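You operate a simulated robot arm through the tools that you are given. There is no shell and no other tool. Be economical: measure what you need, move in short steps, check, and stop when the job is done.

The job below is to be done with a simulated robot arm. You get a single attempt, and the scene is never put back.

JOB
Pack the tan roll on the divider in the brown carton.
Fine: fit the divider first, seat the roll on it, then shut both flaps; leave the other roll.

The check looks at the end state, three seconds after you hand in, the way a careful person would. Anything else that was tipped, shoved, dropped, spilled or broken makes it a failure.

ROBOT AND FRAMES
A 7-joint arm with a two-finger parallel gripper on a trunk, on a base that drives. Base frame: it is fixed to the floor where the robot stands at the start and does not move with it; the origin is under the middle of the robot, x ahead of it, y to its left, z up. Units: m, degrees, N and s.
Its first joint turns from -166.0 to 166.0 degrees. Places, roughly: brown carton (14x14x12 cm) [0.7, 0.3, 0.8]; flap one [0.7, 0.4, 0.9]; flap two [0.7, 0.3, 0.9]. Payload 3.43 kg.
The TCP is the grasp point between the finger pads, 0.03 m short of the fingertips. In the tool frame z runs along the fingers and y along their closing line. Largest opening 0.094 m; finger width 0.028, thickness 0.01; the body of the gripper, 0.05 by 0.096 m, starts 0.055 m behind the TCP.
Orientation is that of the tool frame in the base frame, as a unit quaternion [x, y, z, w]. With the fingers straight down and closing along the base's y, the tool's x points along the base's -x, its y along +y and its z along -z.

CONTROLS
- The arm moves only by the tool move_arm. Its argument "increments" is text: rows parted by semicolons, each of 7 numbers parted by spaces: the turn, a rotation vector about the tool's x, y, z in units of 90 degrees (1.0 is 90 degrees), then the shift along the tool's x, y, z in units of 500 mm (1.0 is 500 mm), then the opening, from 0 (shut) to 1 (fully open). In form: rx ry rz dx dy dz fingers; .... A call has 1 to 20 rows; each row is the pose to reach, as a shift and turn from the pose commanded when the call began, along the tool's axes at that moment. A call with a number of a shift or a turn outside -1 to 1 is refused whole. Each row takes 0.2 s and may step no farther than 0.05 m and 8.6 degrees from the row before; otherwise, or with a gripper value out of range, the whole call is refused. Where a pose cannot be reached the arm comes as near as it can. A force on the tool above 80 N (or 10 N above the force at the start of the call, whichever is more), or a blocked arm, ends the call early, and 0.2 s more pass. The fingers move at their own pace (about 0.045 m/s each) and stop on an object; they squeeze with about 43 N. The grip force told is the motor's: it shows also when the fingers shut on nothing. Time passes only in rows, and 0.2 s behind the last, so rows that repeat a pose let the fingers close. It gives the time, the measured TCP pose, the force on the tool (base axes), the opening and the grip force at its end, in the units of the frame above (readings bear some noise), with the torque about the TCP (base axes, N m) and any sound that the robot's microphone picked up.
- Cameras (640 x 400 px; columns grow to the right, rows downward): "scene" is now at [0.4477, 0.2596, 1.2814]; the picture's right is [1.00, -0.08, 0.00], its down [-0.08, -0.89, -0.45] and it looks along [0.04, 0.45, -0.89] (base axes); focal length 214 px, centre (320, 200). "wrist" rides on the gripper at [0.076, 0.014, -0.102] in the tool frame; the picture's right is [-0.18, 0.98, 0.00], its down [-0.75, -0.14, -0.64] and it looks along [-0.63, -0.12, 0.77] (tool axes); focal length 243 px, centre (320, 200). There is no depth. A picture from a camera that has moved, and an enlarged one, comes with that camera's place and axes in the base frame and with its lens.
- camera(camera): a new picture of that camera. It takes no simulated time.
- move_column(by): slides the trunk up (or, below 0, down) by that many m; the arm and the scene camera ride with it, the base frame stays. It gives what a move gives, with no picture.
- steer(legs): drives the robot by 1 to 6 legs, each [ahead, left, turn to the left] in m, m and degrees, along the robot's own axes; the way and the turn of a leg run together, so that a leg with both is an arc; at most 1.5 m and 180 degrees a leg. The arm and the cameras ride along, it lands a little off, and it stops where it bumps. It gives what a move gives.
- turn_head(pan, tilt): turns the head with the scene camera to pan (to the left, within 103 degrees either way) and tilt (down, from -29 to 69), counted from straight ahead of the robot. It gives what a move gives.
- inspect(camera, box): a new picture of the part [left, top, right, bottom] of that camera's present view, enlarged. It takes no simulated time.
- close_job(): hands the job in; it is judged then, once.

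Go step by step. Nothing tells you exact positions but the pictures and the camera data: compare them with the known pose of the tool, close in by small moves and look again before you grip or let go. The budget is 120 turns and 78 pictures, counting those below and the enlarged ones. Unless the task says otherwise, let go and move clear before handing in, and close with one line.

The tools are called after "Emit:" as a command line: name --argument value ..., lists and objects as JSON in quotes. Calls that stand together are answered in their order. move_arm: Moves the arm, as the interface text tells. Its arguments: {"type":"object","properties":{"increments":{"type":"string"}},"required":["increments"]} The other tools are called the same way: move_column (by) slides the trunk up or down; steer (legs) drives the base; turn_head (pan, tilt) turns the head that bears the scene camera; camera (camera) takes a picture; inspect (camera, box) takes an enlarged picture of a part of a camera's view; close_job () hands the job in.

At the start:

```text
time: 0.0
ee_pos: [0.3732, 0.3983, 1.1995]
tcp_rot: [0.001, 1.0, 0.0, 0.0]
force: [-0.5, 0.3, 0.8]
moment: [0.02, 0.01, -0.02]
gripper_width: 0.0938
grip_force: 0.2
trunk travel left (down, up): [-0.375, 0.235]
robot x, y, heading: [-0.0005, 0.0036, 0.1]
head pan, tilt: [85.2, 63.0]
```

scene: 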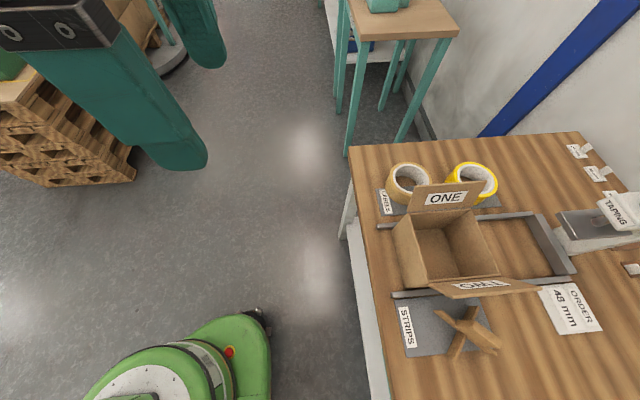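
wrist: 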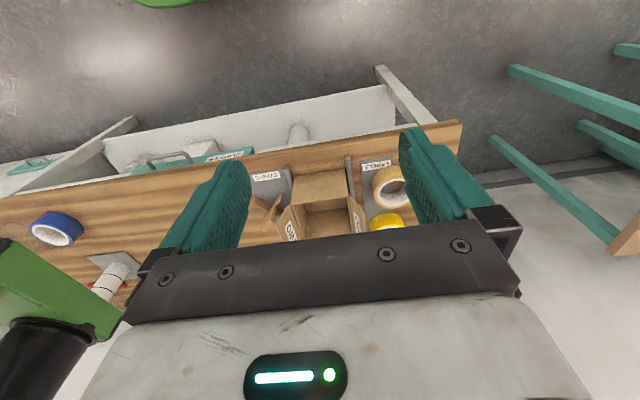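

I see a table with an open carton, a cross-shaped divider on a grey mat labelled STRIPS, two tape rolls (tan, yellow) behind the carton, and an order card. I'll look closer before moving.

Emit:
inspect --camera "scene" --box '[360, 140, 520, 240]'

Emit:
inspect --camera "scene" --box '[370, 240, 610, 390]'

Emit:
inspect --camera "wrist" --box '[240, 140, 440, 265]'

```text
4.00 times, centred on (440, 190) of scene
camera zoom: at [0.4477, 0.2596, 1.2814], right [1.0, -0.08, 0.0], down [-0.08, -0.89, -0.45], along [0.04, 0.45, -0.89], focal length 858 px, centre (-160, 240)
```

zoom: 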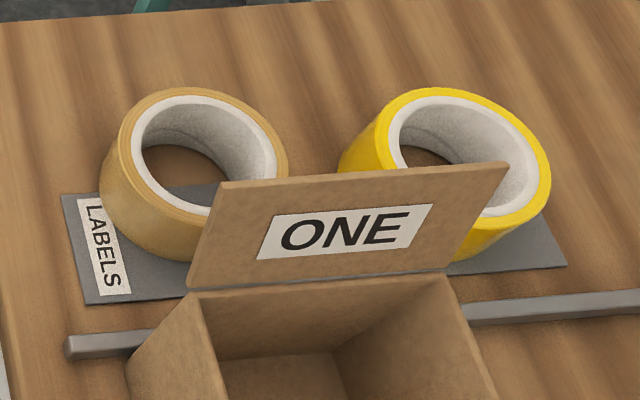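

```text
2.67 times, centred on (490, 315) of scene
camera zoom: at [0.4477, 0.2596, 1.2814], right [1.0, -0.08, 0.0], down [-0.08, -0.89, -0.45], along [0.04, 0.45, -0.89], focal length 572 px, centre (-133, -107)
```

zoom: 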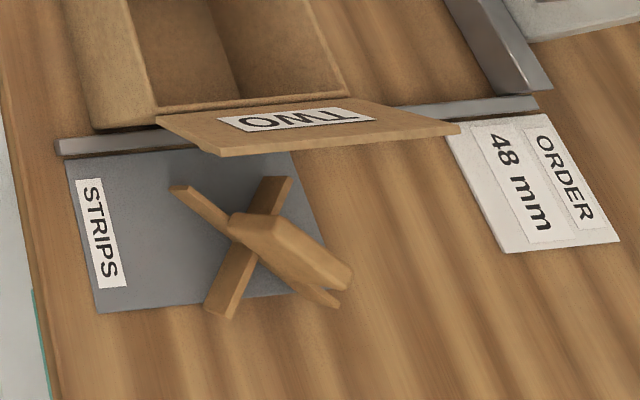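

```text
3.20 times, centred on (340, 202) of wrist
camera zoom: at [0.2962, 0.4133, 1.3006], right [0.18, 0.98, 0.0], down [0.75, -0.14, 0.64], along [0.63, -0.12, -0.77], focal length 776 px, centre (256, 192)
```

zoom: 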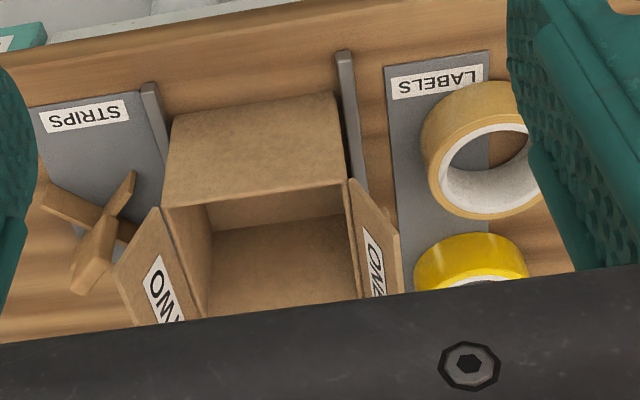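

The carton stands open between two rails, with flap ONE on the +y side and flap TWO on the −y side. The divider lies on the STRIPS mat near (0.68, 0.2), and the table is at about z 0.745. I'll bring the wrist camera over the divider for a better look.

Emit:
move_arm --increments "0 0 0 -0.045 -0.04 0.02 1;0 0 0 -0.09 -0.08 0.04 1;0 0 0 -0.135 -0.12 0.06 1;0 0 0 -0.18 -0.16 0.08 1;0 0 0 -0.225 -0.20 0.10 1;0 0 0 -0.27 -0.24 0.12 1;0 0 0 -0.315 -0.28 0.14 1;0 0 0 -0.36 -0.32 0.16 1;0 0 0 -0.405 -0.36 0.18 1;0 0 0 -0.45 -0.40 0.2 1"

Emit:
camera --camera "wrist"

Emit:
camera --camera "scene"

```text
time: 2.2
ee_pos: [0.5975, 0.1971, 1.0984]
tcp_rot: [0.001, 1.0, 0.001, 0.001]
force: [0.3, -0.7, 0.4]
moment: [-0.05, -0.01, 0.03]
gripper_width: 0.0941
grip_force: 0.1
trunk travel left (down, up): [-0.375, 0.235]
robot x, y, heading: [0.0022, 0.0024, 0.2]
head pan, tilt: [85.2, 63.0]
```

```text
72 pictures are left
camera wrist: at [0.5224, 0.2111, 1.1993], right [0.19, 0.98, 0.0], down [0.75, -0.14, 0.64], along [0.63, -0.12, -0.77], focal length 243 px, centre (320, 200)
```

wrist: 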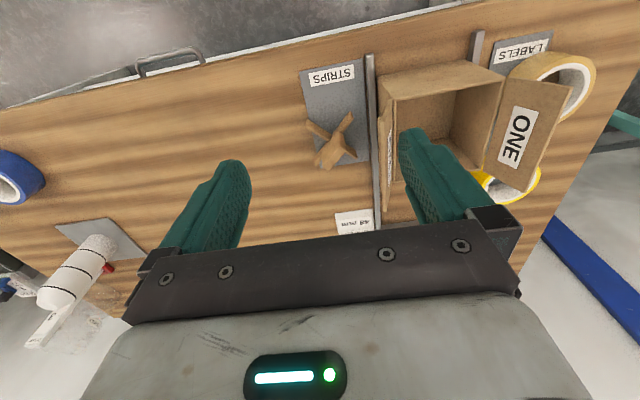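

```text
71 pictures are left
camera scene: at [0.4482, 0.2596, 1.2813], right [1.0, -0.09, 0.0], down [-0.08, -0.89, -0.45], along [0.04, 0.45, -0.89], focal length 214 px, centre (320, 200)
```

scene: 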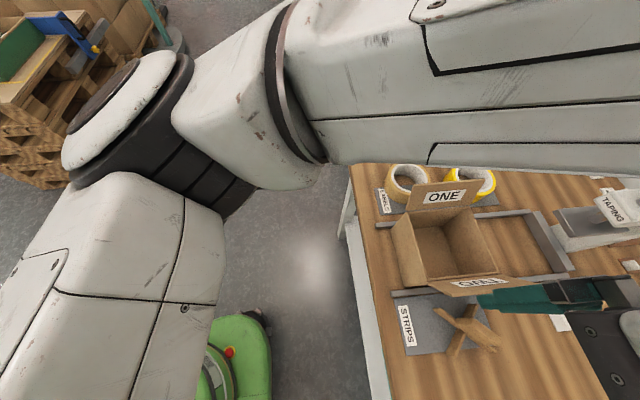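

Emit:
inspect --camera "wrist" --box '[280, 60, 400, 180]'

Emit:
inspect --camera "scene" --box '[385, 270, 515, 370]'

```text
3.33 times, centred on (340, 120) of wrist
camera zoom: at [0.5224, 0.2111, 1.1993], right [0.19, 0.98, 0.0], down [0.75, -0.14, 0.64], along [0.63, -0.12, -0.77], focal length 809 px, centre (253, 467)
```

zoom: 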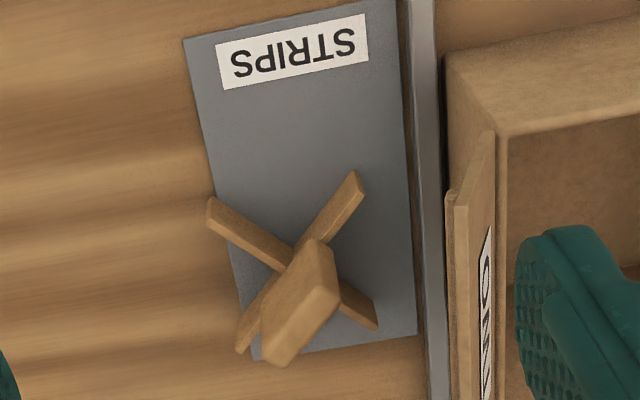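

```text
4.00 times, centred on (450, 320) of scene
camera zoom: at [0.4482, 0.2596, 1.2813], right [1.0, -0.09, 0.0], down [-0.08, -0.89, -0.45], along [0.04, 0.45, -0.89], focal length 858 px, centre (-200, -280)
```

zoom: 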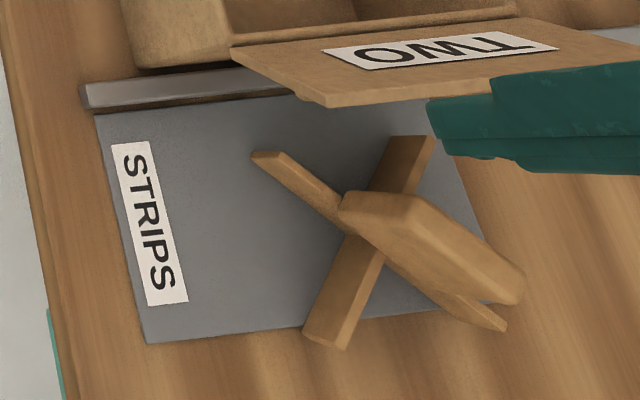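

The divider seems to be a flat X of two strips with a tab rising from its middle. I'll move the wrist camera almost straight above it to measure that.

Emit:
move_arm --increments "0 0 0 -0.09 -0.01 0 1;0 0 0 -0.18 -0.03 0.02 1;0 0 0 -0.25 -0.04 0.04 1"

Emit:
inspect --camera "wrist" --box '[220, 0, 420, 160]'

Emit:
inspect --camera "scene" --box '[385, 270, 515, 370]'

```text
time: 3.0
ee_pos: [0.7215, 0.179, 1.0781]
tcp_rot: [0.0, 1.0, 0.002, 0.0]
force: [-0.1, -0.3, -0.3]
moment: [-0.01, 0.01, 0.03]
gripper_width: 0.0942
grip_force: 0.0
trunk travel left (down, up): [-0.375, 0.235]
robot x, y, heading: [0.0016, 0.0026, 0.1]
head pan, tilt: [85.2, 63.0]
```

```text
2.50 times, centred on (320, 80) of wrist
camera zoom: at [0.6453, 0.1926, 1.1798], right [0.19, 0.98, 0.0], down [0.75, -0.15, 0.64], along [0.63, -0.12, -0.77], focal length 606 px, centre (320, 500)
```

zoom: 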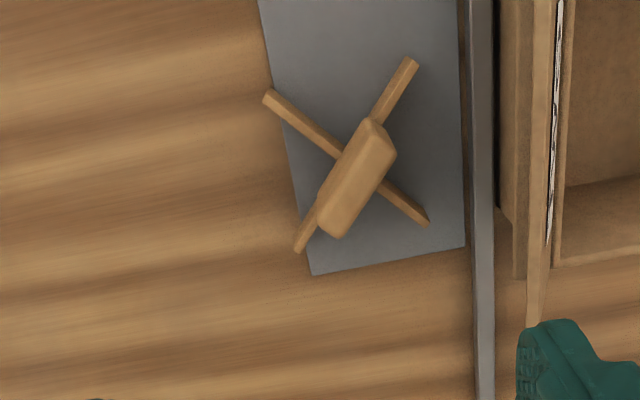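

```text
4.00 times, centred on (450, 320) of scene
camera zoom: at [0.4477, 0.2597, 1.2814], right [1.0, -0.08, 0.0], down [-0.08, -0.89, -0.45], along [0.04, 0.45, -0.89], focal length 858 px, centre (-200, -280)
```

zoom: 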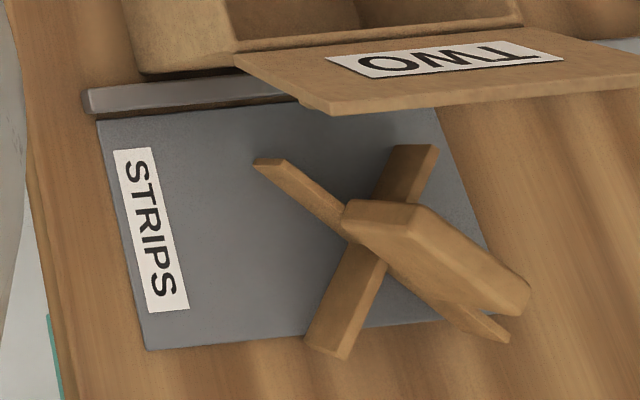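

The cross strips look about 12 cm long, centred near (0.728, 0.197), with the tab standing on one strip at about −43°. I'll go closer to measure the tab.

Emit:
move_arm --increments "0 0 0 0 0.01 0.09 1;0 0 0 -0.01 0.01 0.17 1;0 0 0 -0.02 0.01 0.22 1"

Emit:
inspect --camera "wrist" --box '[200, 0, 440, 200]'

Emit:
turn_head --pan 50 --tilt 55

Emit:
camera --camera "scene"

```text
time: 3.8
ee_pos: [0.7334, 0.1869, 0.9677]
tcp_rot: [0.0, 1.0, 0.0, 0.0]
force: [-0.5, -0.3, 0.6]
moment: [0.01, 0.01, 0.0]
gripper_width: 0.0941
grip_force: 0.1
trunk travel left (down, up): [-0.375, 0.235]
robot x, y, heading: [-0.0005, 0.0031, 0.0]
head pan, tilt: [85.2, 63.0]
```

```text
2.00 times, centred on (320, 100) of wrist
camera zoom: at [0.6575, 0.1993, 1.0699], right [0.19, 0.98, 0.0], down [0.75, -0.14, 0.64], along [0.63, -0.12, -0.77], focal length 485 px, centre (320, 400)
```

zoom: 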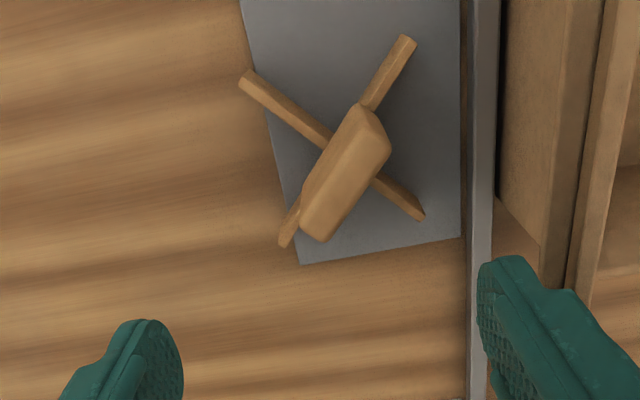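

```text
time: 4.8
ee_pos: [0.7349, 0.1849, 0.9678]
tcp_rot: [0.0, 1.0, 0.0, 0.0]
force: [-0.5, 0.0, 0.6]
moment: [-0.01, 0.01, 0.03]
gripper_width: 0.0939
grip_force: 0.1
trunk travel left (down, up): [-0.375, 0.235]
robot x, y, heading: [-0.0023, 0.0028, 0.3]
head pan, tilt: [50.0, 55.0]
```

```text
65 pictures are left
camera scene: at [0.4888, 0.2519, 1.2908], right [0.77, -0.64, 0.0], down [-0.53, -0.63, -0.57], along [0.37, 0.44, -0.82], focal length 214 px, centre (320, 200)
```

scene: 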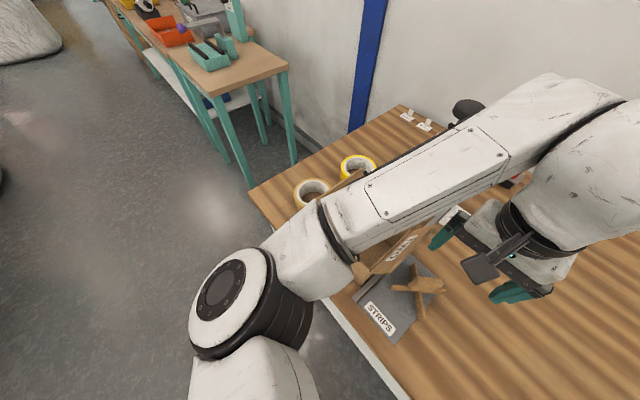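

Emit:
inspect --camera "wrist" --box '[275, 10, 385, 130]'

Emit:
inspect --camera "scene" --box '[350, 230, 470, 330]'

```text
3.33 times, centred on (330, 70) of wrist
camera zoom: at [0.6574, 0.1993, 1.0701], right [0.18, 0.98, 0.0], down [0.75, -0.14, 0.64], along [0.63, -0.12, -0.77], focal length 809 px, centre (287, 633)
```

zoom: 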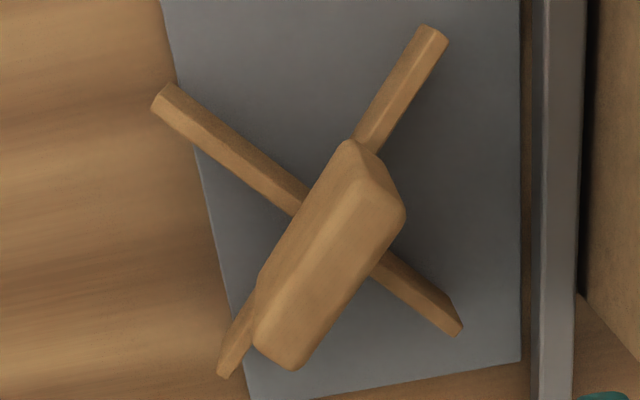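

```text
4.00 times, centred on (410, 280) of scene
camera zoom: at [0.4888, 0.2519, 1.2908], right [0.77, -0.64, 0.0], down [-0.53, -0.63, -0.57], along [0.37, 0.44, -0.82], focal length 858 px, centre (-40, -120)
```

zoom: 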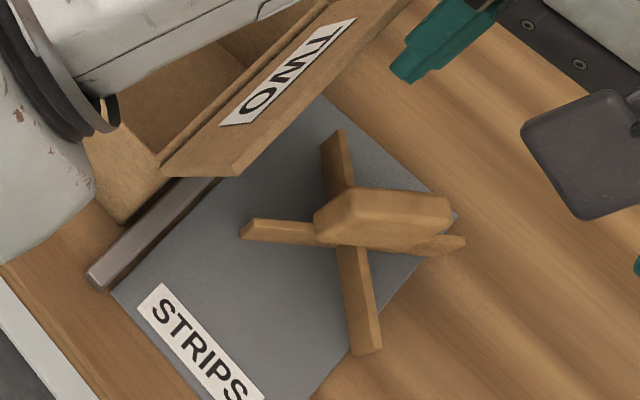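

The tab is a block standing on the X over one strip, but its height is unclear. I'll pull back and tilt the wrist camera for a flatter side view.

Emit:
move_arm --increments "0 -0.08 0 0.09 -0.005 0 1;0 -0.16 0 0.17 -0.01 0.03 1;0 -0.24 0 0.22 -0.01 0.09 1;0 -0.30 0 0.25 -0.01 0.136 1"

Emit:
camera --camera "wrist"

```text
time: 5.8
ee_pos: [0.6078, 0.1783, 0.9013]
tcp_rot: [0.001, 0.972, 0.001, 0.235]
force: [-0.8, -0.4, 1.0]
moment: [0.0, -0.01, 0.0]
gripper_width: 0.0941
grip_force: 0.1
trunk travel left (down, up): [-0.375, 0.235]
robot x, y, heading: [0.0036, 0.0002, 0.1]
head pan, tilt: [50.0, 55.0]
```

```text
62 pictures are left
camera wrist: at [0.4936, 0.1927, 0.9565], right [0.16, 0.98, 0.08], down [0.38, -0.14, 0.91], along [0.91, -0.12, -0.4], focal length 243 px, centre (320, 200)
```

wrist: 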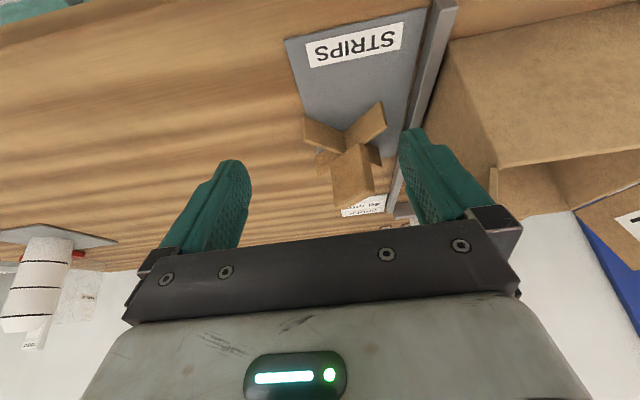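

Emit:
inspect --camera "wrist" --box '[280, 80, 420, 220]'

```text
2.86 times, centred on (350, 150) of wrist
camera zoom: at [0.4936, 0.1927, 0.9565], right [0.16, 0.98, 0.08], down [0.38, -0.14, 0.91], along [0.91, -0.12, -0.4], focal length 693 px, centre (234, 343)
```

zoom: 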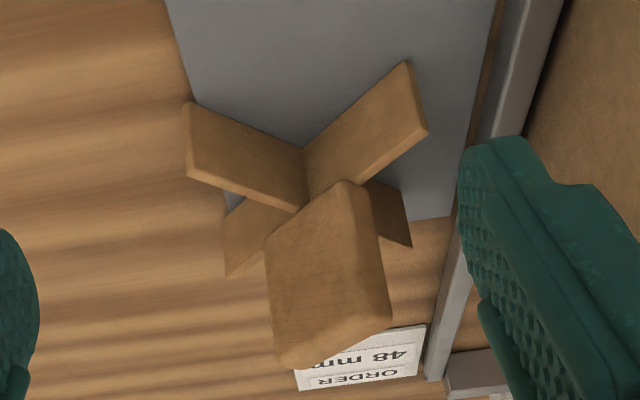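

Now it's measurable: the table is at about z 0.775, strip tops about 0.808, tab top about 0.868. The tab is roughly 45×14 mm at −45°, centred at (0.718, 0.198). Before gripping I'll measure the carton and the tan roll from above.

Emit:
move_arm --increments "0 0.08 0 -0.03 0.0 -0.08 1;0 0.16 0 -0.06 0.02 -0.16 1;0 0.24 0 -0.09 0.07 -0.23 1;0 0.30 0 -0.1 0.12 -0.30 1;0 0.30 0 -0.1 0.19 -0.36 1;0 0.3 0 -0.1 0.25 -0.41 1"

Emit:
camera --camera "wrist"

```text
time: 7.2
ee_pos: [0.5594, 0.3029, 1.1096]
tcp_rot: [0.001, 1.0, 0.0, -0.002]
force: [0.3, -0.7, 0.0]
moment: [0.0, -0.02, 0.0]
gripper_width: 0.094
grip_force: 0.0
trunk travel left (down, up): [-0.375, 0.235]
robot x, y, heading: [-0.0014, 0.0005, -0.2]
head pan, tilt: [50.0, 55.0]
```

```text
60 pictures are left
camera wrist: at [0.4833, 0.3166, 1.2111], right [0.18, 0.98, 0.0], down [0.75, -0.14, 0.64], along [0.63, -0.12, -0.77], focal length 243 px, centre (320, 200)
```

wrist: 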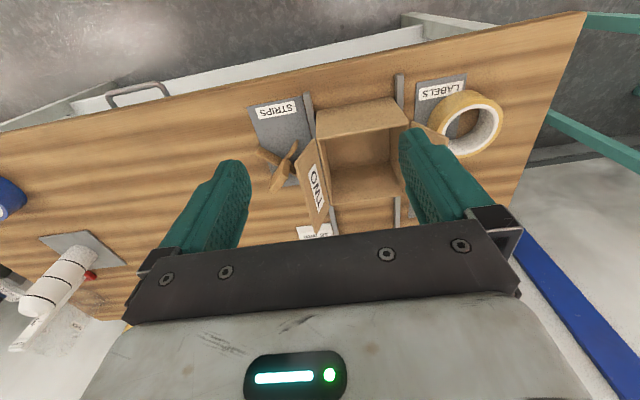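

Emit:
move_arm --increments "0 0 0 -0.09 0.01 -0.02 1;0 0 0 -0.18 0.03 -0.04 1;0 0 0 -0.26 0.04 -0.06 1;0 0 0 -0.32 0.04 -0.06 1"

Emit:
inspect --camera "wrist" --box '[230, 0, 490, 180]'

Emit:
turn_head --pan 85 --tilt 63

Emit:
inspect --camera "scene" --box '[350, 150, 550, 310]'

```text
time: 8.2
ee_pos: [0.6348, 0.387, 1.1193]
tcp_rot: [-0.095, 0.995, -0.022, -0.004]
force: [0.5, 0.3, 0.9]
moment: [0.01, -0.03, -0.02]
gripper_width: 0.094
grip_force: 0.1
trunk travel left (down, up): [-0.375, 0.235]
robot x, y, heading: [-0.0004, -0.0047, -0.0]
head pan, tilt: [50.0, 55.0]
stopped in row 4: the arm was blocked; the commanded pose is now the measured one
```

```text
2.22 times, centred on (360, 90) of wrist
camera zoom: at [0.5574, 0.3915, 1.221], right [-0.01, 1.0, -0.04], down [0.77, 0.03, 0.64], along [0.64, -0.03, -0.77], focal length 539 px, centre (231, 444)
```

zoom: 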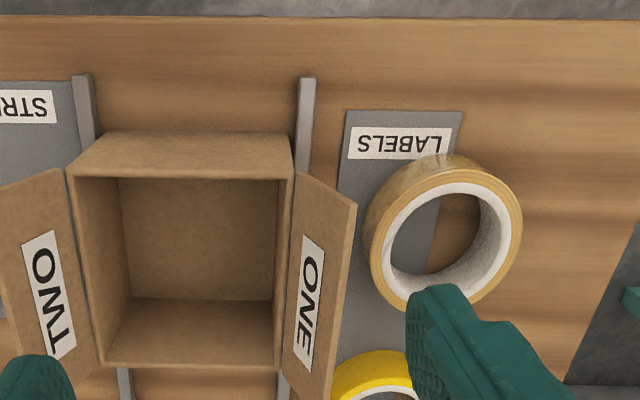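

```text
time: 9.2
ee_pos: [0.635, 0.3884, 1.1204]
tcp_rot: [-0.096, 0.995, -0.022, -0.003]
force: [0.5, 0.0, 0.3]
moment: [-0.02, -0.03, 0.03]
gripper_width: 0.0938
grip_force: 0.0
trunk travel left (down, up): [-0.375, 0.235]
robot x, y, heading: [-0.003, 0.0024, -0.1]
head pan, tilt: [85.0, 63.0]
```

```text
2.50 times, centred on (450, 230) of scene
camera zoom: at [0.4479, 0.2598, 1.2814], right [1.0, -0.09, 0.0], down [-0.08, -0.89, -0.45], along [0.04, 0.45, -0.89], focal length 536 px, centre (-5, 125)
```

zoom: 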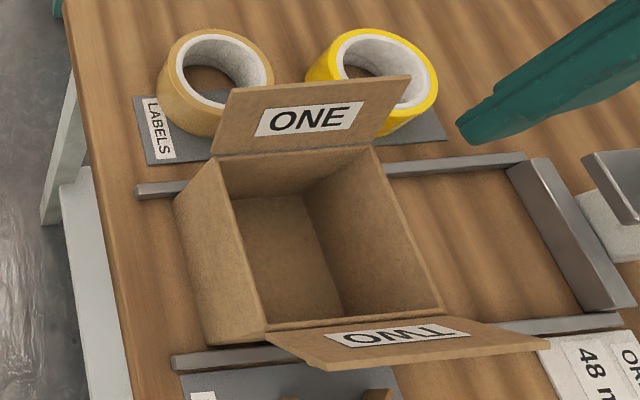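

The last row was blocked and left the tool slightly turned, so I'll watch the reach from here. The carton rim comes out at z≈0.895, with x 0.635–0.762 and y 0.285–0.412. I'll zoom in for wall thickness and roll size.

Emit:
inspect --camera "wrist" --box '[240, 50, 370, 170]'

Emit:
inspect --camera "wrist" --box '[370, 50, 470, 150]'

Emit:
inspect --camera "scene" --box '[375, 150, 475, 220]'

```text
3.33 times, centred on (305, 110) of wrist
camera zoom: at [0.5576, 0.3915, 1.221], right [0.0, 1.0, -0.04], down [0.77, 0.03, 0.64], along [0.64, -0.03, -0.77], focal length 809 px, centre (370, 500)
```

zoom: 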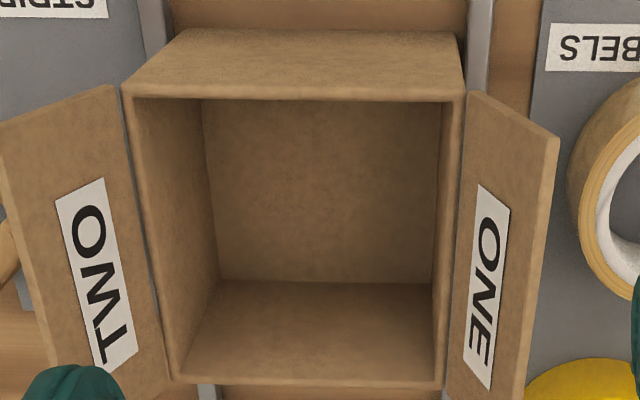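

```text
4.00 times, centred on (420, 100) of wrist
camera zoom: at [0.5576, 0.3915, 1.221], right [0.0, 1.0, -0.04], down [0.77, 0.03, 0.64], along [0.64, -0.03, -0.77], focal length 970 px, centre (-80, 600)
```

zoom: 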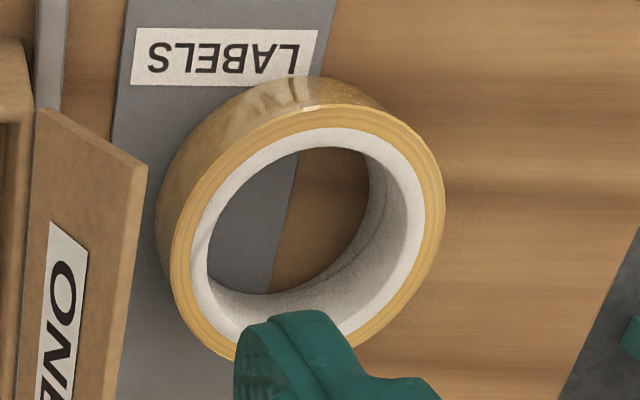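

```text
5.71 times, centred on (425, 185) of scene
camera zoom: at [0.4479, 0.2598, 1.2814], right [1.0, -0.09, 0.0], down [-0.08, -0.89, -0.45], along [0.04, 0.45, -0.89], focal length 1226 px, centre (-280, 286)
```

zoom: 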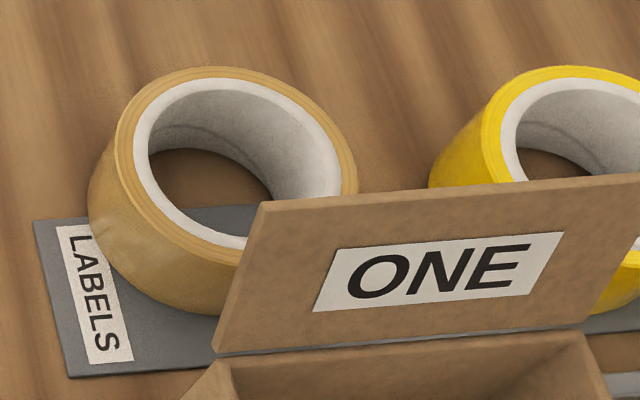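

The roll measures about 104 mm outside and 76 mm bore, centred near (0.698, 0.530). The carton centre is near (0.698, 0.349). I'll level the tool and return above the divider.

Emit:
move_arm --increments "-0.014 -0.003 0.06 -0.018 -0.08 0.02 1;-0.0275 -0.0053 0.127 -0.036 -0.16 0.04 1;-0.0275 -0.0053 0.127 -0.054 -0.24 0.07 1;-0.0275 -0.0053 0.127 -0.072 -0.32 0.09 1;-0.0275 -0.0053 0.127 -0.09 -0.40 0.117 1"

```text
time: 10.4
ee_pos: [0.7148, 0.1968, 1.069]
tcp_rot: [0.006, 1.0, 0.002, 0.001]
force: [0.5, -0.1, 0.4]
moment: [0.01, -0.01, -0.02]
gripper_width: 0.094
grip_force: 0.0
trunk travel left (down, up): [-0.375, 0.235]
robot x, y, heading: [0.0006, 0.0025, -0.1]
head pan, tilt: [85.0, 63.0]
```

Emit:
move_arm --increments "0 0 0.09 0 0 0.04 1;0 0 0.18 0 0 0.08 1;0 0 0.27 0 0 0.12 1;0 0 0.36 0 0 0.16 1;0 0 0.44 0 0 0.19 1;0 0 0.5 -0.006 0.002 0.22 1"

Emit:
camera --camera "wrist"

Emit:
camera --camera "scene"

```text
time: 11.8
ee_pos: [0.7227, 0.1971, 0.9599]
tcp_rot: [0.39, 0.921, 0.002, 0.002]
force: [0.2, -0.4, -0.3]
moment: [-0.03, 0.01, -0.02]
gripper_width: 0.0939
grip_force: 0.0
trunk travel left (down, up): [-0.375, 0.235]
robot x, y, heading: [0.0009, -0.0025, 0.1]
head pan, tilt: [85.0, 63.0]
```

```text
54 pictures are left
camera wrist: at [0.6786, 0.2611, 1.0612], right [0.83, 0.55, 0.0], down [0.42, -0.64, 0.64], along [0.36, -0.53, -0.77], focal length 243 px, centre (320, 200)
```

wrist: 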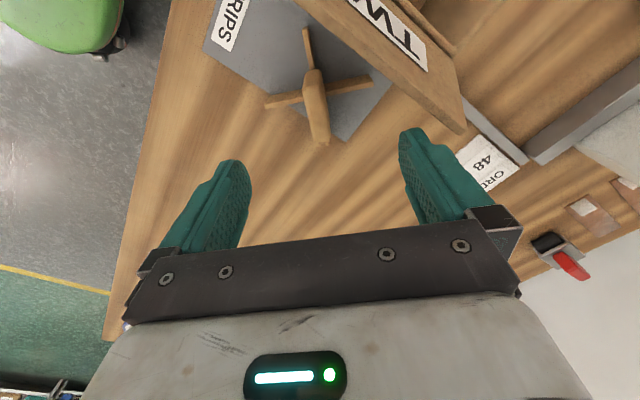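

```text
53 pictures are left
camera scene: at [0.4478, 0.2597, 1.2814], right [1.0, -0.09, 0.0], down [-0.08, -0.89, -0.45], along [0.04, 0.45, -0.89], focal length 214 px, centre (320, 200)
```

scene: 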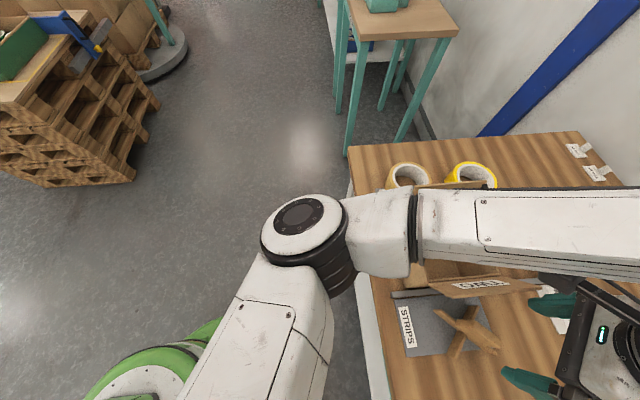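

Emit:
inspect --camera "wrist" --box '[255, 20, 385, 150]'

```text
3.08 times, centred on (320, 85) of wrist
camera zoom: at [0.6786, 0.2611, 1.0612], right [0.83, 0.55, 0.0], down [0.42, -0.64, 0.64], along [0.36, -0.53, -0.77], focal length 746 px, centre (320, 554)
```

zoom: 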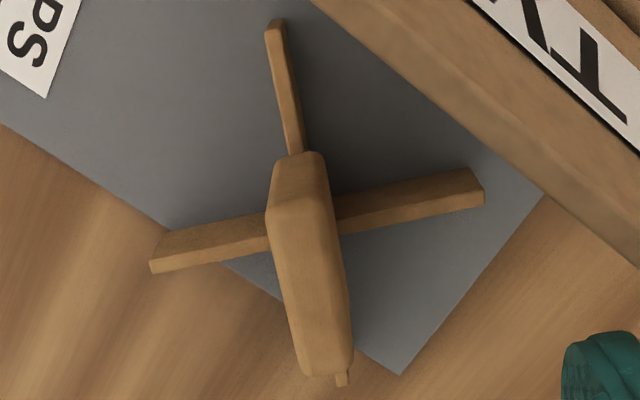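

The tab centre is confirmed at about (0.718, 0.201), and the tool angle matches within about 1.5°. Flap TWO's edge is close at y≈0.255, so I'll grip 1 cm toward the tab's outer end and lower in two stages.

Emit:
move_arm --increments "0 0 0 -0.009 -0.002 0 0.8;0 0 0 -0.009 -0.002 0.06 0.7;0 0 0 -0.009 -0.002 0.11 0.7"

Emit:
camera --camera "wrist"

Emit:
inspect --camera "scene" --box '[430, 260, 640, 400]'

```text
time: 12.6
ee_pos: [0.7223, 0.1916, 0.9067]
tcp_rot: [0.388, 0.922, 0.001, 0.002]
force: [-0.6, 0.0, -0.7]
moment: [0.02, 0.02, 0.0]
gripper_width: 0.0657
grip_force: 0.0
trunk travel left (down, up): [-0.375, 0.235]
robot x, y, heading: [-0.0016, 0.0016, 0.0]
head pan, tilt: [85.0, 63.0]
```

```text
51 pictures are left
camera wrist: at [0.6789, 0.256, 1.0072], right [0.83, 0.55, 0.0], down [0.42, -0.64, 0.64], along [0.36, -0.53, -0.77], focal length 243 px, centre (320, 200)
```

wrist: 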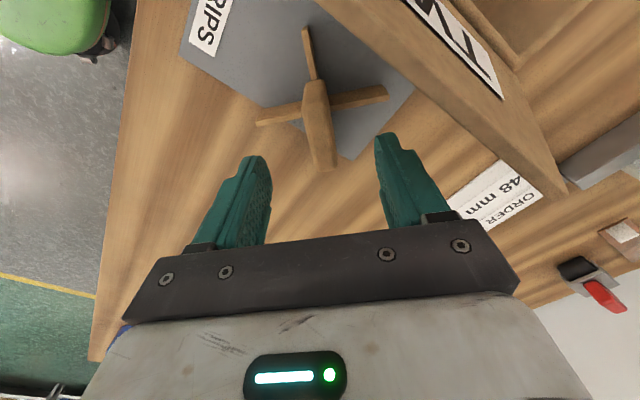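

```text
2.86 times, centred on (535, 330) of scene
camera zoom: at [0.4478, 0.2597, 1.2814], right [1.0, -0.09, 0.0], down [-0.08, -0.89, -0.45], along [0.04, 0.45, -0.89], focal length 613 px, centre (-294, -171)
```

zoom: 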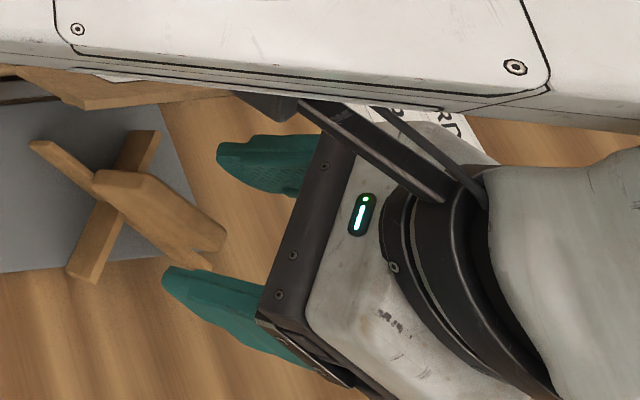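

The wrist camera bracket would come down right over flap TWO in this orientation. I'll rise and turn the tool 180° so the bracket faces away from the carton.

Emit:
move_arm --increments "0 0 0 0 0 -0.09 0.8;0 0 -0.09 0 0 -0.16 0.8;0 0 -0.18 0 0 -0.2 0.8;0 0 -0.27 0 0 -0.2 0.8;0 0 -0.36 0 0 -0.2 0.8;0 0 -0.45 0 0 -0.2 0.8;0 0 -0.54 0 0 -0.2 0.8;0 0 -0.63 0 0 -0.2 0.8;0 0 -0.72 0 0 -0.2 0.8;0 0 -0.81 0 0 -0.2 0.8;0 0 -0.9 0 0 -0.2 0.8;0 0 -0.98 0 0 -0.2 0.8"

```text
time: 15.2
ee_pos: [0.723, 0.1944, 1.003]
tcp_rot: [-0.363, 0.932, -0.001, 0.002]
force: [0.8, 0.3, 0.1]
moment: [-0.05, 0.01, -0.01]
gripper_width: 0.0751
grip_force: 0.0
trunk travel left (down, up): [-0.375, 0.235]
robot x, y, heading: [-0.0006, -0.0005, 0.2]
head pan, tilt: [85.0, 63.0]
```

Emit:
move_arm --increments "0 0 -0.09 0 0 0 0.8;0 0 -0.18 0 0 0 0.8;0 0 -0.27 0 0 0 0.8;0 0 -0.36 0 0 0 0.8;0 0 -0.45 0 0 0 0.8;0 0 -0.54 0 0 0 0.8;0 0 -0.63 0 0 0 0.8;0 0 -0.72 0 0 0 0.8;0 0 -0.81 0 0 0 0.8;0 0 -0.9 0 0 0 0.8;0 0 -0.99 0 0 0 0.8;0 0 -0.99 0 0 0.04 0.8"

Emit:
camera --camera "wrist"

Emit:
camera --camera "scene"

```text
time: 17.8
ee_pos: [0.7217, 0.1943, 0.9849]
tcp_rot: [0.913, -0.408, 0.001, -0.001]
force: [0.5, -0.6, -0.8]
moment: [-0.02, -0.03, 0.04]
gripper_width: 0.0751
grip_force: 0.2
trunk travel left (down, up): [-0.375, 0.235]
robot x, y, heading: [-0.0012, -0.0035, 0.2]
head pan, tilt: [85.0, 63.0]
```

```text
49 pictures are left
camera wrist: at [0.7628, 0.1276, 1.0875], right [-0.86, -0.52, 0.0], down [-0.4, 0.66, 0.64], along [-0.33, 0.55, -0.77], focal length 243 px, centre (320, 200)
```

wrist: 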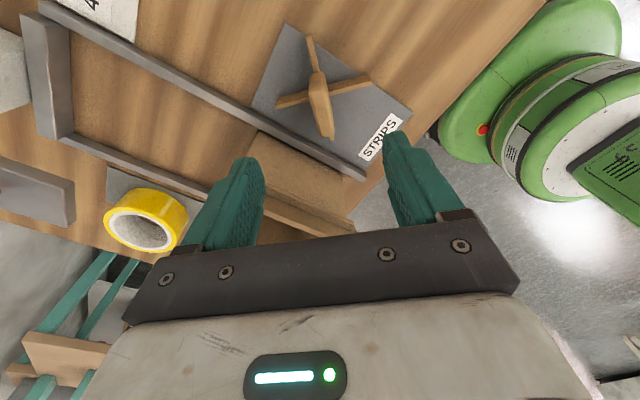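

```text
48 pictures are left
camera scene: at [0.4478, 0.2597, 1.2814], right [1.0, -0.09, 0.0], down [-0.08, -0.89, -0.45], along [0.04, 0.45, -0.89], focal length 214 px, centre (320, 200)
```

scene: 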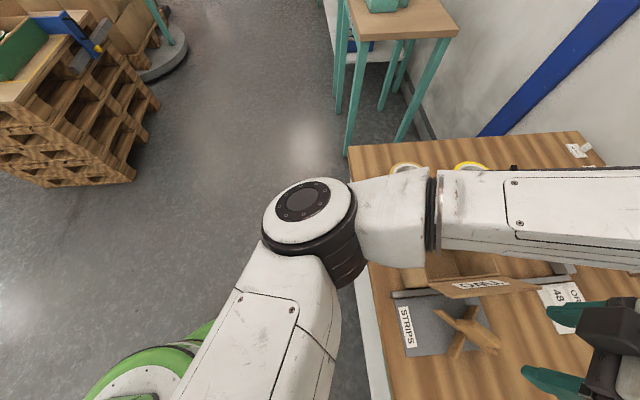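

Emit:
inspect --camera "wrist" --box '[255, 20, 385, 150]'

```text
3.08 times, centred on (320, 85) of wrist
camera zoom: at [0.7628, 0.1276, 1.0875], right [-0.86, -0.52, 0.0], down [-0.4, 0.66, 0.64], along [-0.33, 0.55, -0.77], focal length 746 px, centre (320, 554)
```

zoom: 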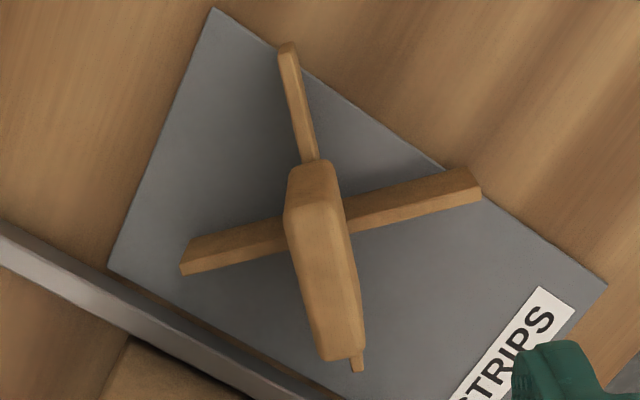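

Emit:
move_arm --increments "0 0 0 0.007 -0.001 0.08 0.65;0 0 0 0.007 -0.001 0.15 0.65;0 0 0 0.007 -0.001 0.19 0.65"

Emit:
camera --camera "wrist"

Emit:
inspect --camera "scene" --box '[430, 260, 640, 400]'

```text
time: 18.6
ee_pos: [0.7289, 0.1909, 0.8911]
tcp_rot: [0.912, -0.41, 0.002, -0.001]
force: [-0.8, -1.4, -0.6]
moment: [0.0, -0.02, -0.02]
gripper_width: 0.0611
grip_force: 0.1
trunk travel left (down, up): [-0.375, 0.235]
robot x, y, heading: [0.0005, -0.0041, 0.2]
head pan, tilt: [85.0, 63.0]
```

```text
46 pictures are left
camera wrist: at [0.7672, 0.1245, 0.9926], right [-0.86, -0.52, 0.0], down [-0.4, 0.66, 0.64], along [-0.33, 0.55, -0.77], focal length 243 px, centre (320, 200)
```

wrist: 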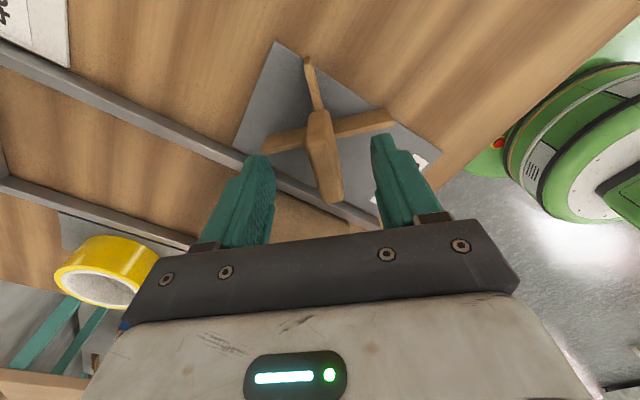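

```text
2.86 times, centred on (535, 330) of scene
camera zoom: at [0.4479, 0.2597, 1.2814], right [1.0, -0.09, 0.0], down [-0.08, -0.89, -0.45], along [0.04, 0.45, -0.89], focal length 613 px, centre (-294, -171)
```

zoom: 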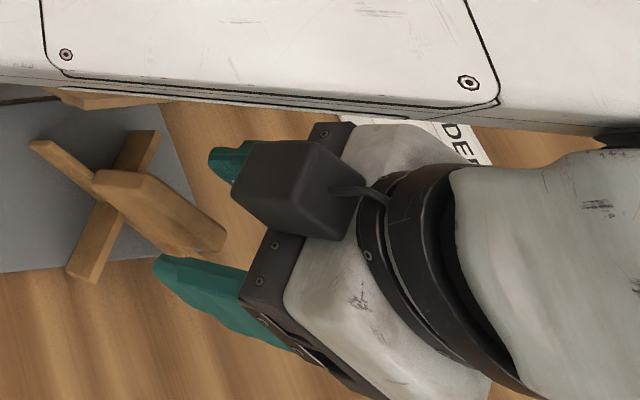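

Emit:
move_arm --increments "0 0 0 -0.004 0 0.04 0.65;0 0 0 -0.006 0 0.076 0.65;0 0 0 -0.006 0 0.076 0.65"

Emit:
camera --camera "wrist"

```text
time: 19.4
ee_pos: [0.7251, 0.1928, 0.8509]
tcp_rot: [0.912, -0.41, 0.001, -0.001]
force: [-0.7, -0.5, 0.5]
moment: [0.02, 0.06, -0.01]
gripper_width: 0.061
grip_force: 0.1
trunk travel left (down, up): [-0.375, 0.235]
robot x, y, heading: [0.0021, 0.0013, -0.3]
head pan, tilt: [85.0, 63.0]
```

```text
44 pictures are left
camera wrist: at [0.7645, 0.1267, 0.9533], right [-0.86, -0.52, 0.0], down [-0.4, 0.66, 0.64], along [-0.33, 0.55, -0.77], focal length 243 px, centre (320, 200)
```

wrist: 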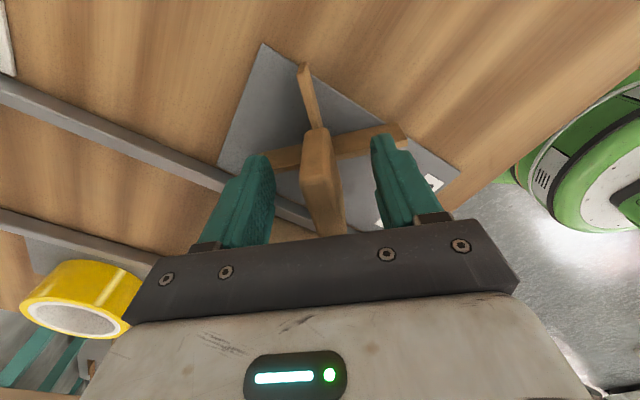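

The tab is centred between the pads, so I'm closing on it.

Emit:
move_arm --increments "0 0 0 0 0 0 0;0 0 0 0 0 0 0;0 0 0 0 0 0 0;0 0 0 0 0 0 0;0 0 0 0 0 0 0"

```text
time: 20.6
ee_pos: [0.724, 0.1931, 0.8529]
tcp_rot: [0.912, -0.41, 0.001, -0.001]
force: [-0.4, 1.2, -0.3]
moment: [0.01, 0.02, -0.01]
gripper_width: 0.0196
grip_force: 43.0
trunk travel left (down, up): [-0.375, 0.235]
robot x, y, heading: [-0.0009, 0.0009, -0.0]
head pan, tilt: [85.0, 63.0]
```

Emit:
move_arm --increments "0 0 0 0 0 -0.06 0;0 0 0 0 0 -0.14 0;0 0 0 0 0 -0.22 0;0 0 0 0 0 -0.3 0;0 0 0 0 0 -0.38 0"

Emit:
camera --camera "wrist"

Emit:
camera --camera "scene"

```text
time: 21.8
ee_pos: [0.7244, 0.1941, 1.04]
tcp_rot: [0.912, -0.41, 0.001, 0.0]
force: [-0.1, -0.8, 0.3]
moment: [0.03, -0.02, 0.01]
gripper_width: 0.0147
grip_force: 42.5
trunk travel left (down, up): [-0.375, 0.235]
robot x, y, heading: [-0.0001, 0.0018, 0.2]
head pan, tilt: [85.0, 63.0]
```

```text
43 pictures are left
camera wrist: at [0.7636, 0.1281, 1.1417], right [-0.86, -0.52, 0.0], down [-0.4, 0.66, 0.64], along [-0.33, 0.55, -0.77], focal length 243 px, centre (320, 200)
```

wrist: 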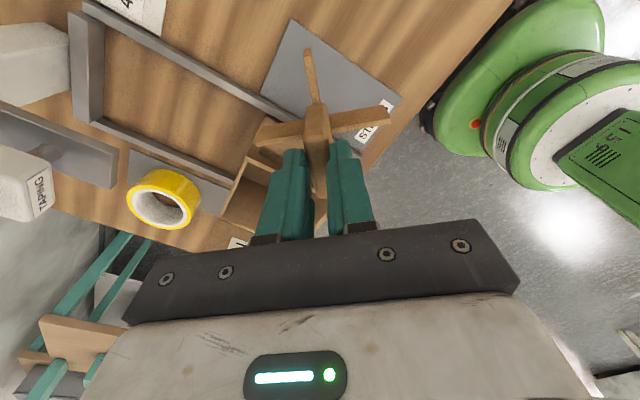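

```text
42 pictures are left
camera scene: at [0.4479, 0.2597, 1.2812], right [1.0, -0.09, 0.0], down [-0.08, -0.89, -0.45], along [0.04, 0.45, -0.89], focal length 214 px, centre (320, 200)
```

scene: 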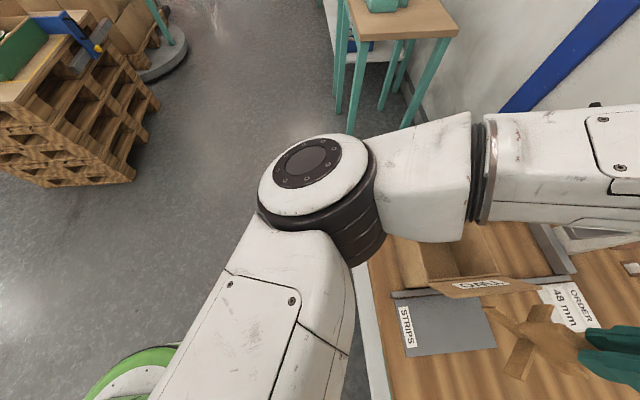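

The divider is held firmly and lifted clear. I'll rise a little and turn the tool back to the straight orientation, which squares the X with the carton walls.

Emit:
move_arm --increments "0 0 0 0 0 -0.08 0;0 0 0.09 0 0 -0.09 0;0 0 0.18 0 0 -0.09 0;0 0 0.27 0 0 -0.09 0;0 0 0.36 0 0 -0.09 0;0 0 0.45 0 0 -0.09 0;0 0 0.54 0 0 -0.09 0;0 0 0.63 0 0 -0.09 0;0 0 0.72 0 0 -0.09 0;0 0 0.81 0 0 -0.09 0;0 0 0.9 0 0 -0.09 0"

Emit:
move_arm --increments "0 0 0.09 0 0 0 0;0 0 0.18 0 0 0 0;0 0 0.27 0 0 0 0;0 0 0.36 0 0 0 0;0 0 0.45 0 0 0 0;0 0 0.54 0 0 0 0;0 0 0.567 0 0 0 0;0 0 0.567 0 0 0 0"

Emit:
camera --camera "wrist"

```text
time: 24.2
ee_pos: [0.7235, 0.1928, 1.0839]
tcp_rot: [-0.426, 0.905, -0.005, -0.002]
force: [-0.1, -0.1, 0.3]
moment: [-0.01, 0.01, 0.0]
gripper_width: 0.0146
grip_force: 43.2
trunk travel left (down, up): [-0.375, 0.235]
robot x, y, heading: [-0.0018, -0.0028, 0.0]
head pan, tilt: [85.0, 63.0]
```

```text
time: 26.0
ee_pos: [0.7235, 0.1919, 1.0826]
tcp_rot: [0.005, 1.0, -0.004, 0.0]
force: [0.5, 0.3, -0.3]
moment: [0.0, 0.0, 0.02]
gripper_width: 0.0147
grip_force: 43.2
trunk travel left (down, up): [-0.375, 0.235]
robot x, y, heading: [-0.0003, -0.0014, -0.1]
head pan, tilt: [85.0, 63.0]
```

```text
41 pictures are left
camera wrist: at [0.6472, 0.2077, 1.1851], right [0.19, 0.98, -0.01], down [0.75, -0.14, 0.64], along [0.63, -0.13, -0.77], focal length 243 px, centre (320, 200)
```

wrist: 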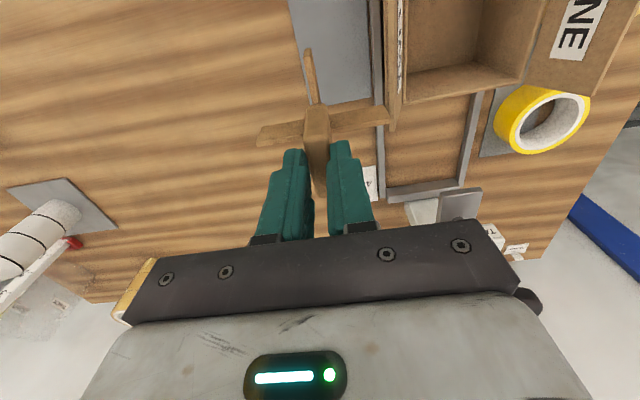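

Emit:
move_arm --increments "0 0 0 0.013 0.065 0.01 0;0 0 0 0.026 0.13 0.02 0;0 0 0 0.039 0.195 0.02 0;0 0 0 0.052 0.26 0.02 0;0 0 0 0.065 0.314 0.02 0;0 0 0 0.065 0.314 0.02 0"

Emit:
camera --camera "wrist"

Emit:
camera --camera "scene"

```text
time: 27.4
ee_pos: [0.6912, 0.3497, 1.0775]
tcp_rot: [0.003, 1.0, 0.0, 0.002]
force: [-0.1, -0.2, 0.0]
moment: [0.01, -0.01, -0.04]
gripper_width: 0.0146
grip_force: 42.9
trunk travel left (down, up): [-0.375, 0.235]
robot x, y, heading: [-0.0001, 0.0024, -0.0]
head pan, tilt: [85.0, 63.0]
```

```text
40 pictures are left
camera wrist: at [0.6153, 0.3644, 1.1791], right [0.19, 0.98, 0.0], down [0.75, -0.15, 0.64], along [0.63, -0.12, -0.76], focal length 243 px, centre (320, 200)
```

wrist: 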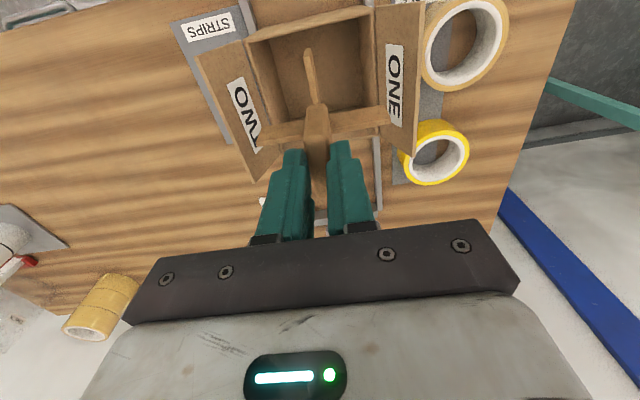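

```text
39 pictures are left
camera scene: at [0.4478, 0.2598, 1.2813], right [1.0, -0.09, 0.0], down [-0.08, -0.89, -0.45], along [0.04, 0.45, -0.89], focal length 214 px, centre (320, 200)
```

scene: 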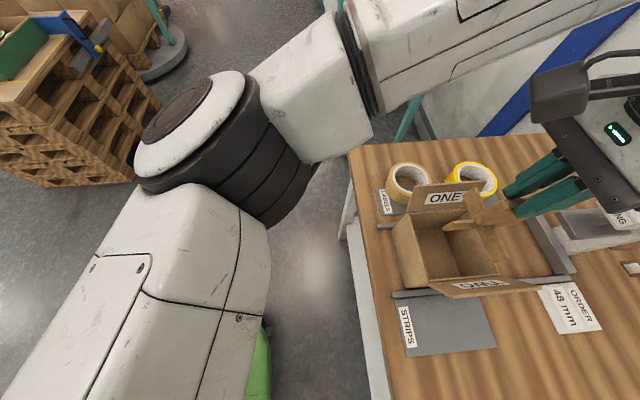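

Emit:
inspect --camera "wrist" --box '[190, 0, 430, 190]'

Emit:
inspect --camera "scene" --box '[385, 170, 545, 310]'

```text
2.11 times, centred on (310, 95) of wrist
camera zoom: at [0.6153, 0.3644, 1.1791], right [0.19, 0.98, 0.0], down [0.75, -0.15, 0.64], along [0.63, -0.12, -0.76], focal length 511 px, centre (341, 421)
```

zoom: 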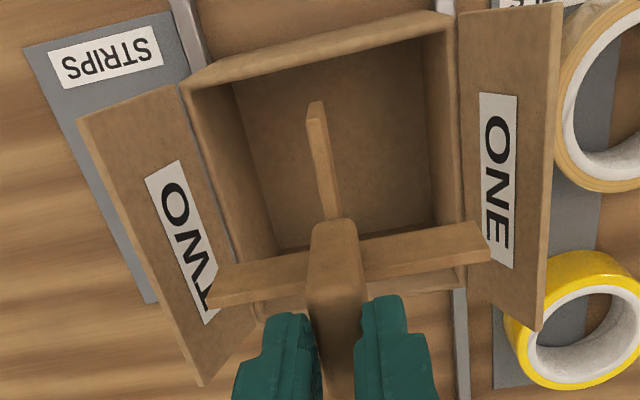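

```text
2.86 times, centred on (465, 240) of scene
camera zoom: at [0.4478, 0.2598, 1.2813], right [1.0, -0.09, 0.0], down [-0.08, -0.89, -0.45], along [0.04, 0.45, -0.89], focal length 613 px, centre (-94, 86)
```

zoom: 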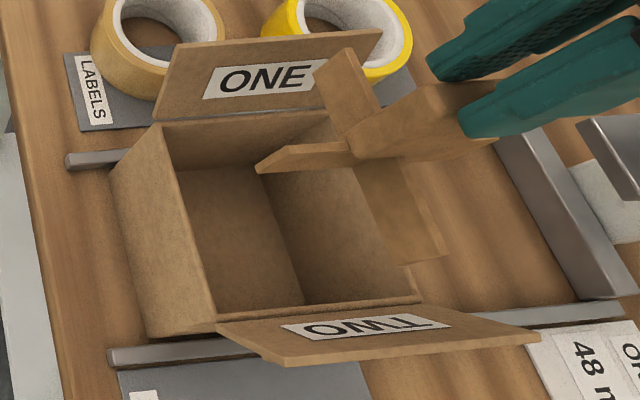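

The divider slid about 3 cm down in the grip while lifting, but it is stable and level now: strip tops sit about 7.5 cm below the TCP and it is centred near (0.691, 0.350). I'll shift to the carton centre (0.698, 0.3485) and lower to rim level for a check.

Emit:
move_arm --increments "0 0 0 -0.012 -0.003 0.04 0;0 0 0 -0.012 -0.003 0.08 0;0 0 0 -0.012 -0.003 0.12 0;0 0 0 -0.012 -0.003 0.14 0;0 0 0 -0.012 -0.003 0.14 0"

Emit:
inspect --camera "wrist" --box '[190, 0, 430, 190]'

Emit:
inspect --camera "scene" --box '[385, 170, 545, 310]'

```text
time: 28.6
ee_pos: [0.6977, 0.3479, 1.0079]
tcp_rot: [0.004, 1.0, 0.0, 0.001]
force: [0.0, 0.2, -0.6]
moment: [0.03, 0.0, -0.02]
gripper_width: 0.0147
grip_force: 43.1
trunk travel left (down, up): [-0.375, 0.235]
robot x, y, heading: [-0.0008, 0.0004, 0.1]
head pan, tilt: [85.0, 63.0]
```

```text
2.11 times, centred on (310, 95) of wrist
camera zoom: at [0.6206, 0.3631, 1.1081], right [0.19, 0.98, 0.0], down [0.75, -0.15, 0.64], along [0.63, -0.12, -0.76], focal length 511 px, centre (341, 421)
```

zoom: 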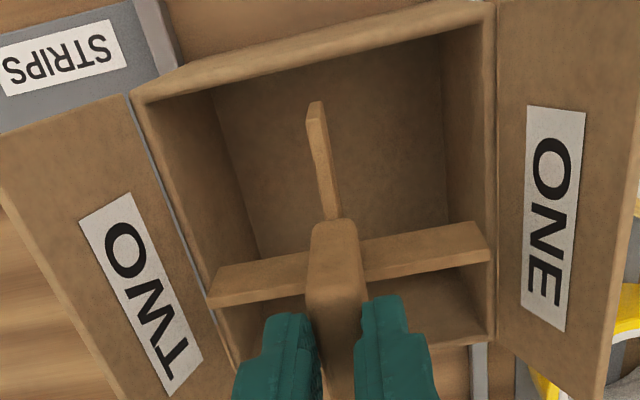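

```text
2.86 times, centred on (465, 240) of scene
camera zoom: at [0.4479, 0.2598, 1.2813], right [1.0, -0.09, 0.0], down [-0.08, -0.89, -0.45], along [0.04, 0.45, -0.89], focal length 613 px, centre (-94, 86)
```

zoom: 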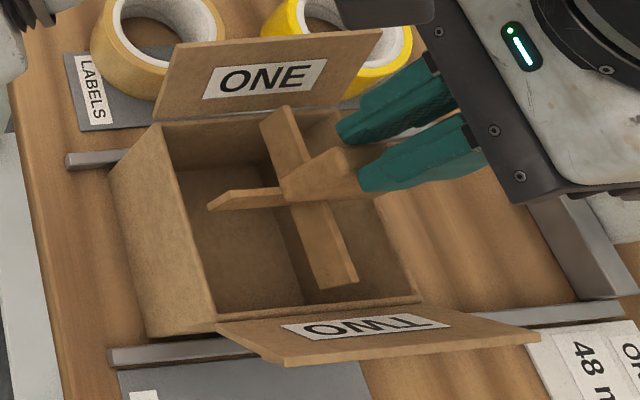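

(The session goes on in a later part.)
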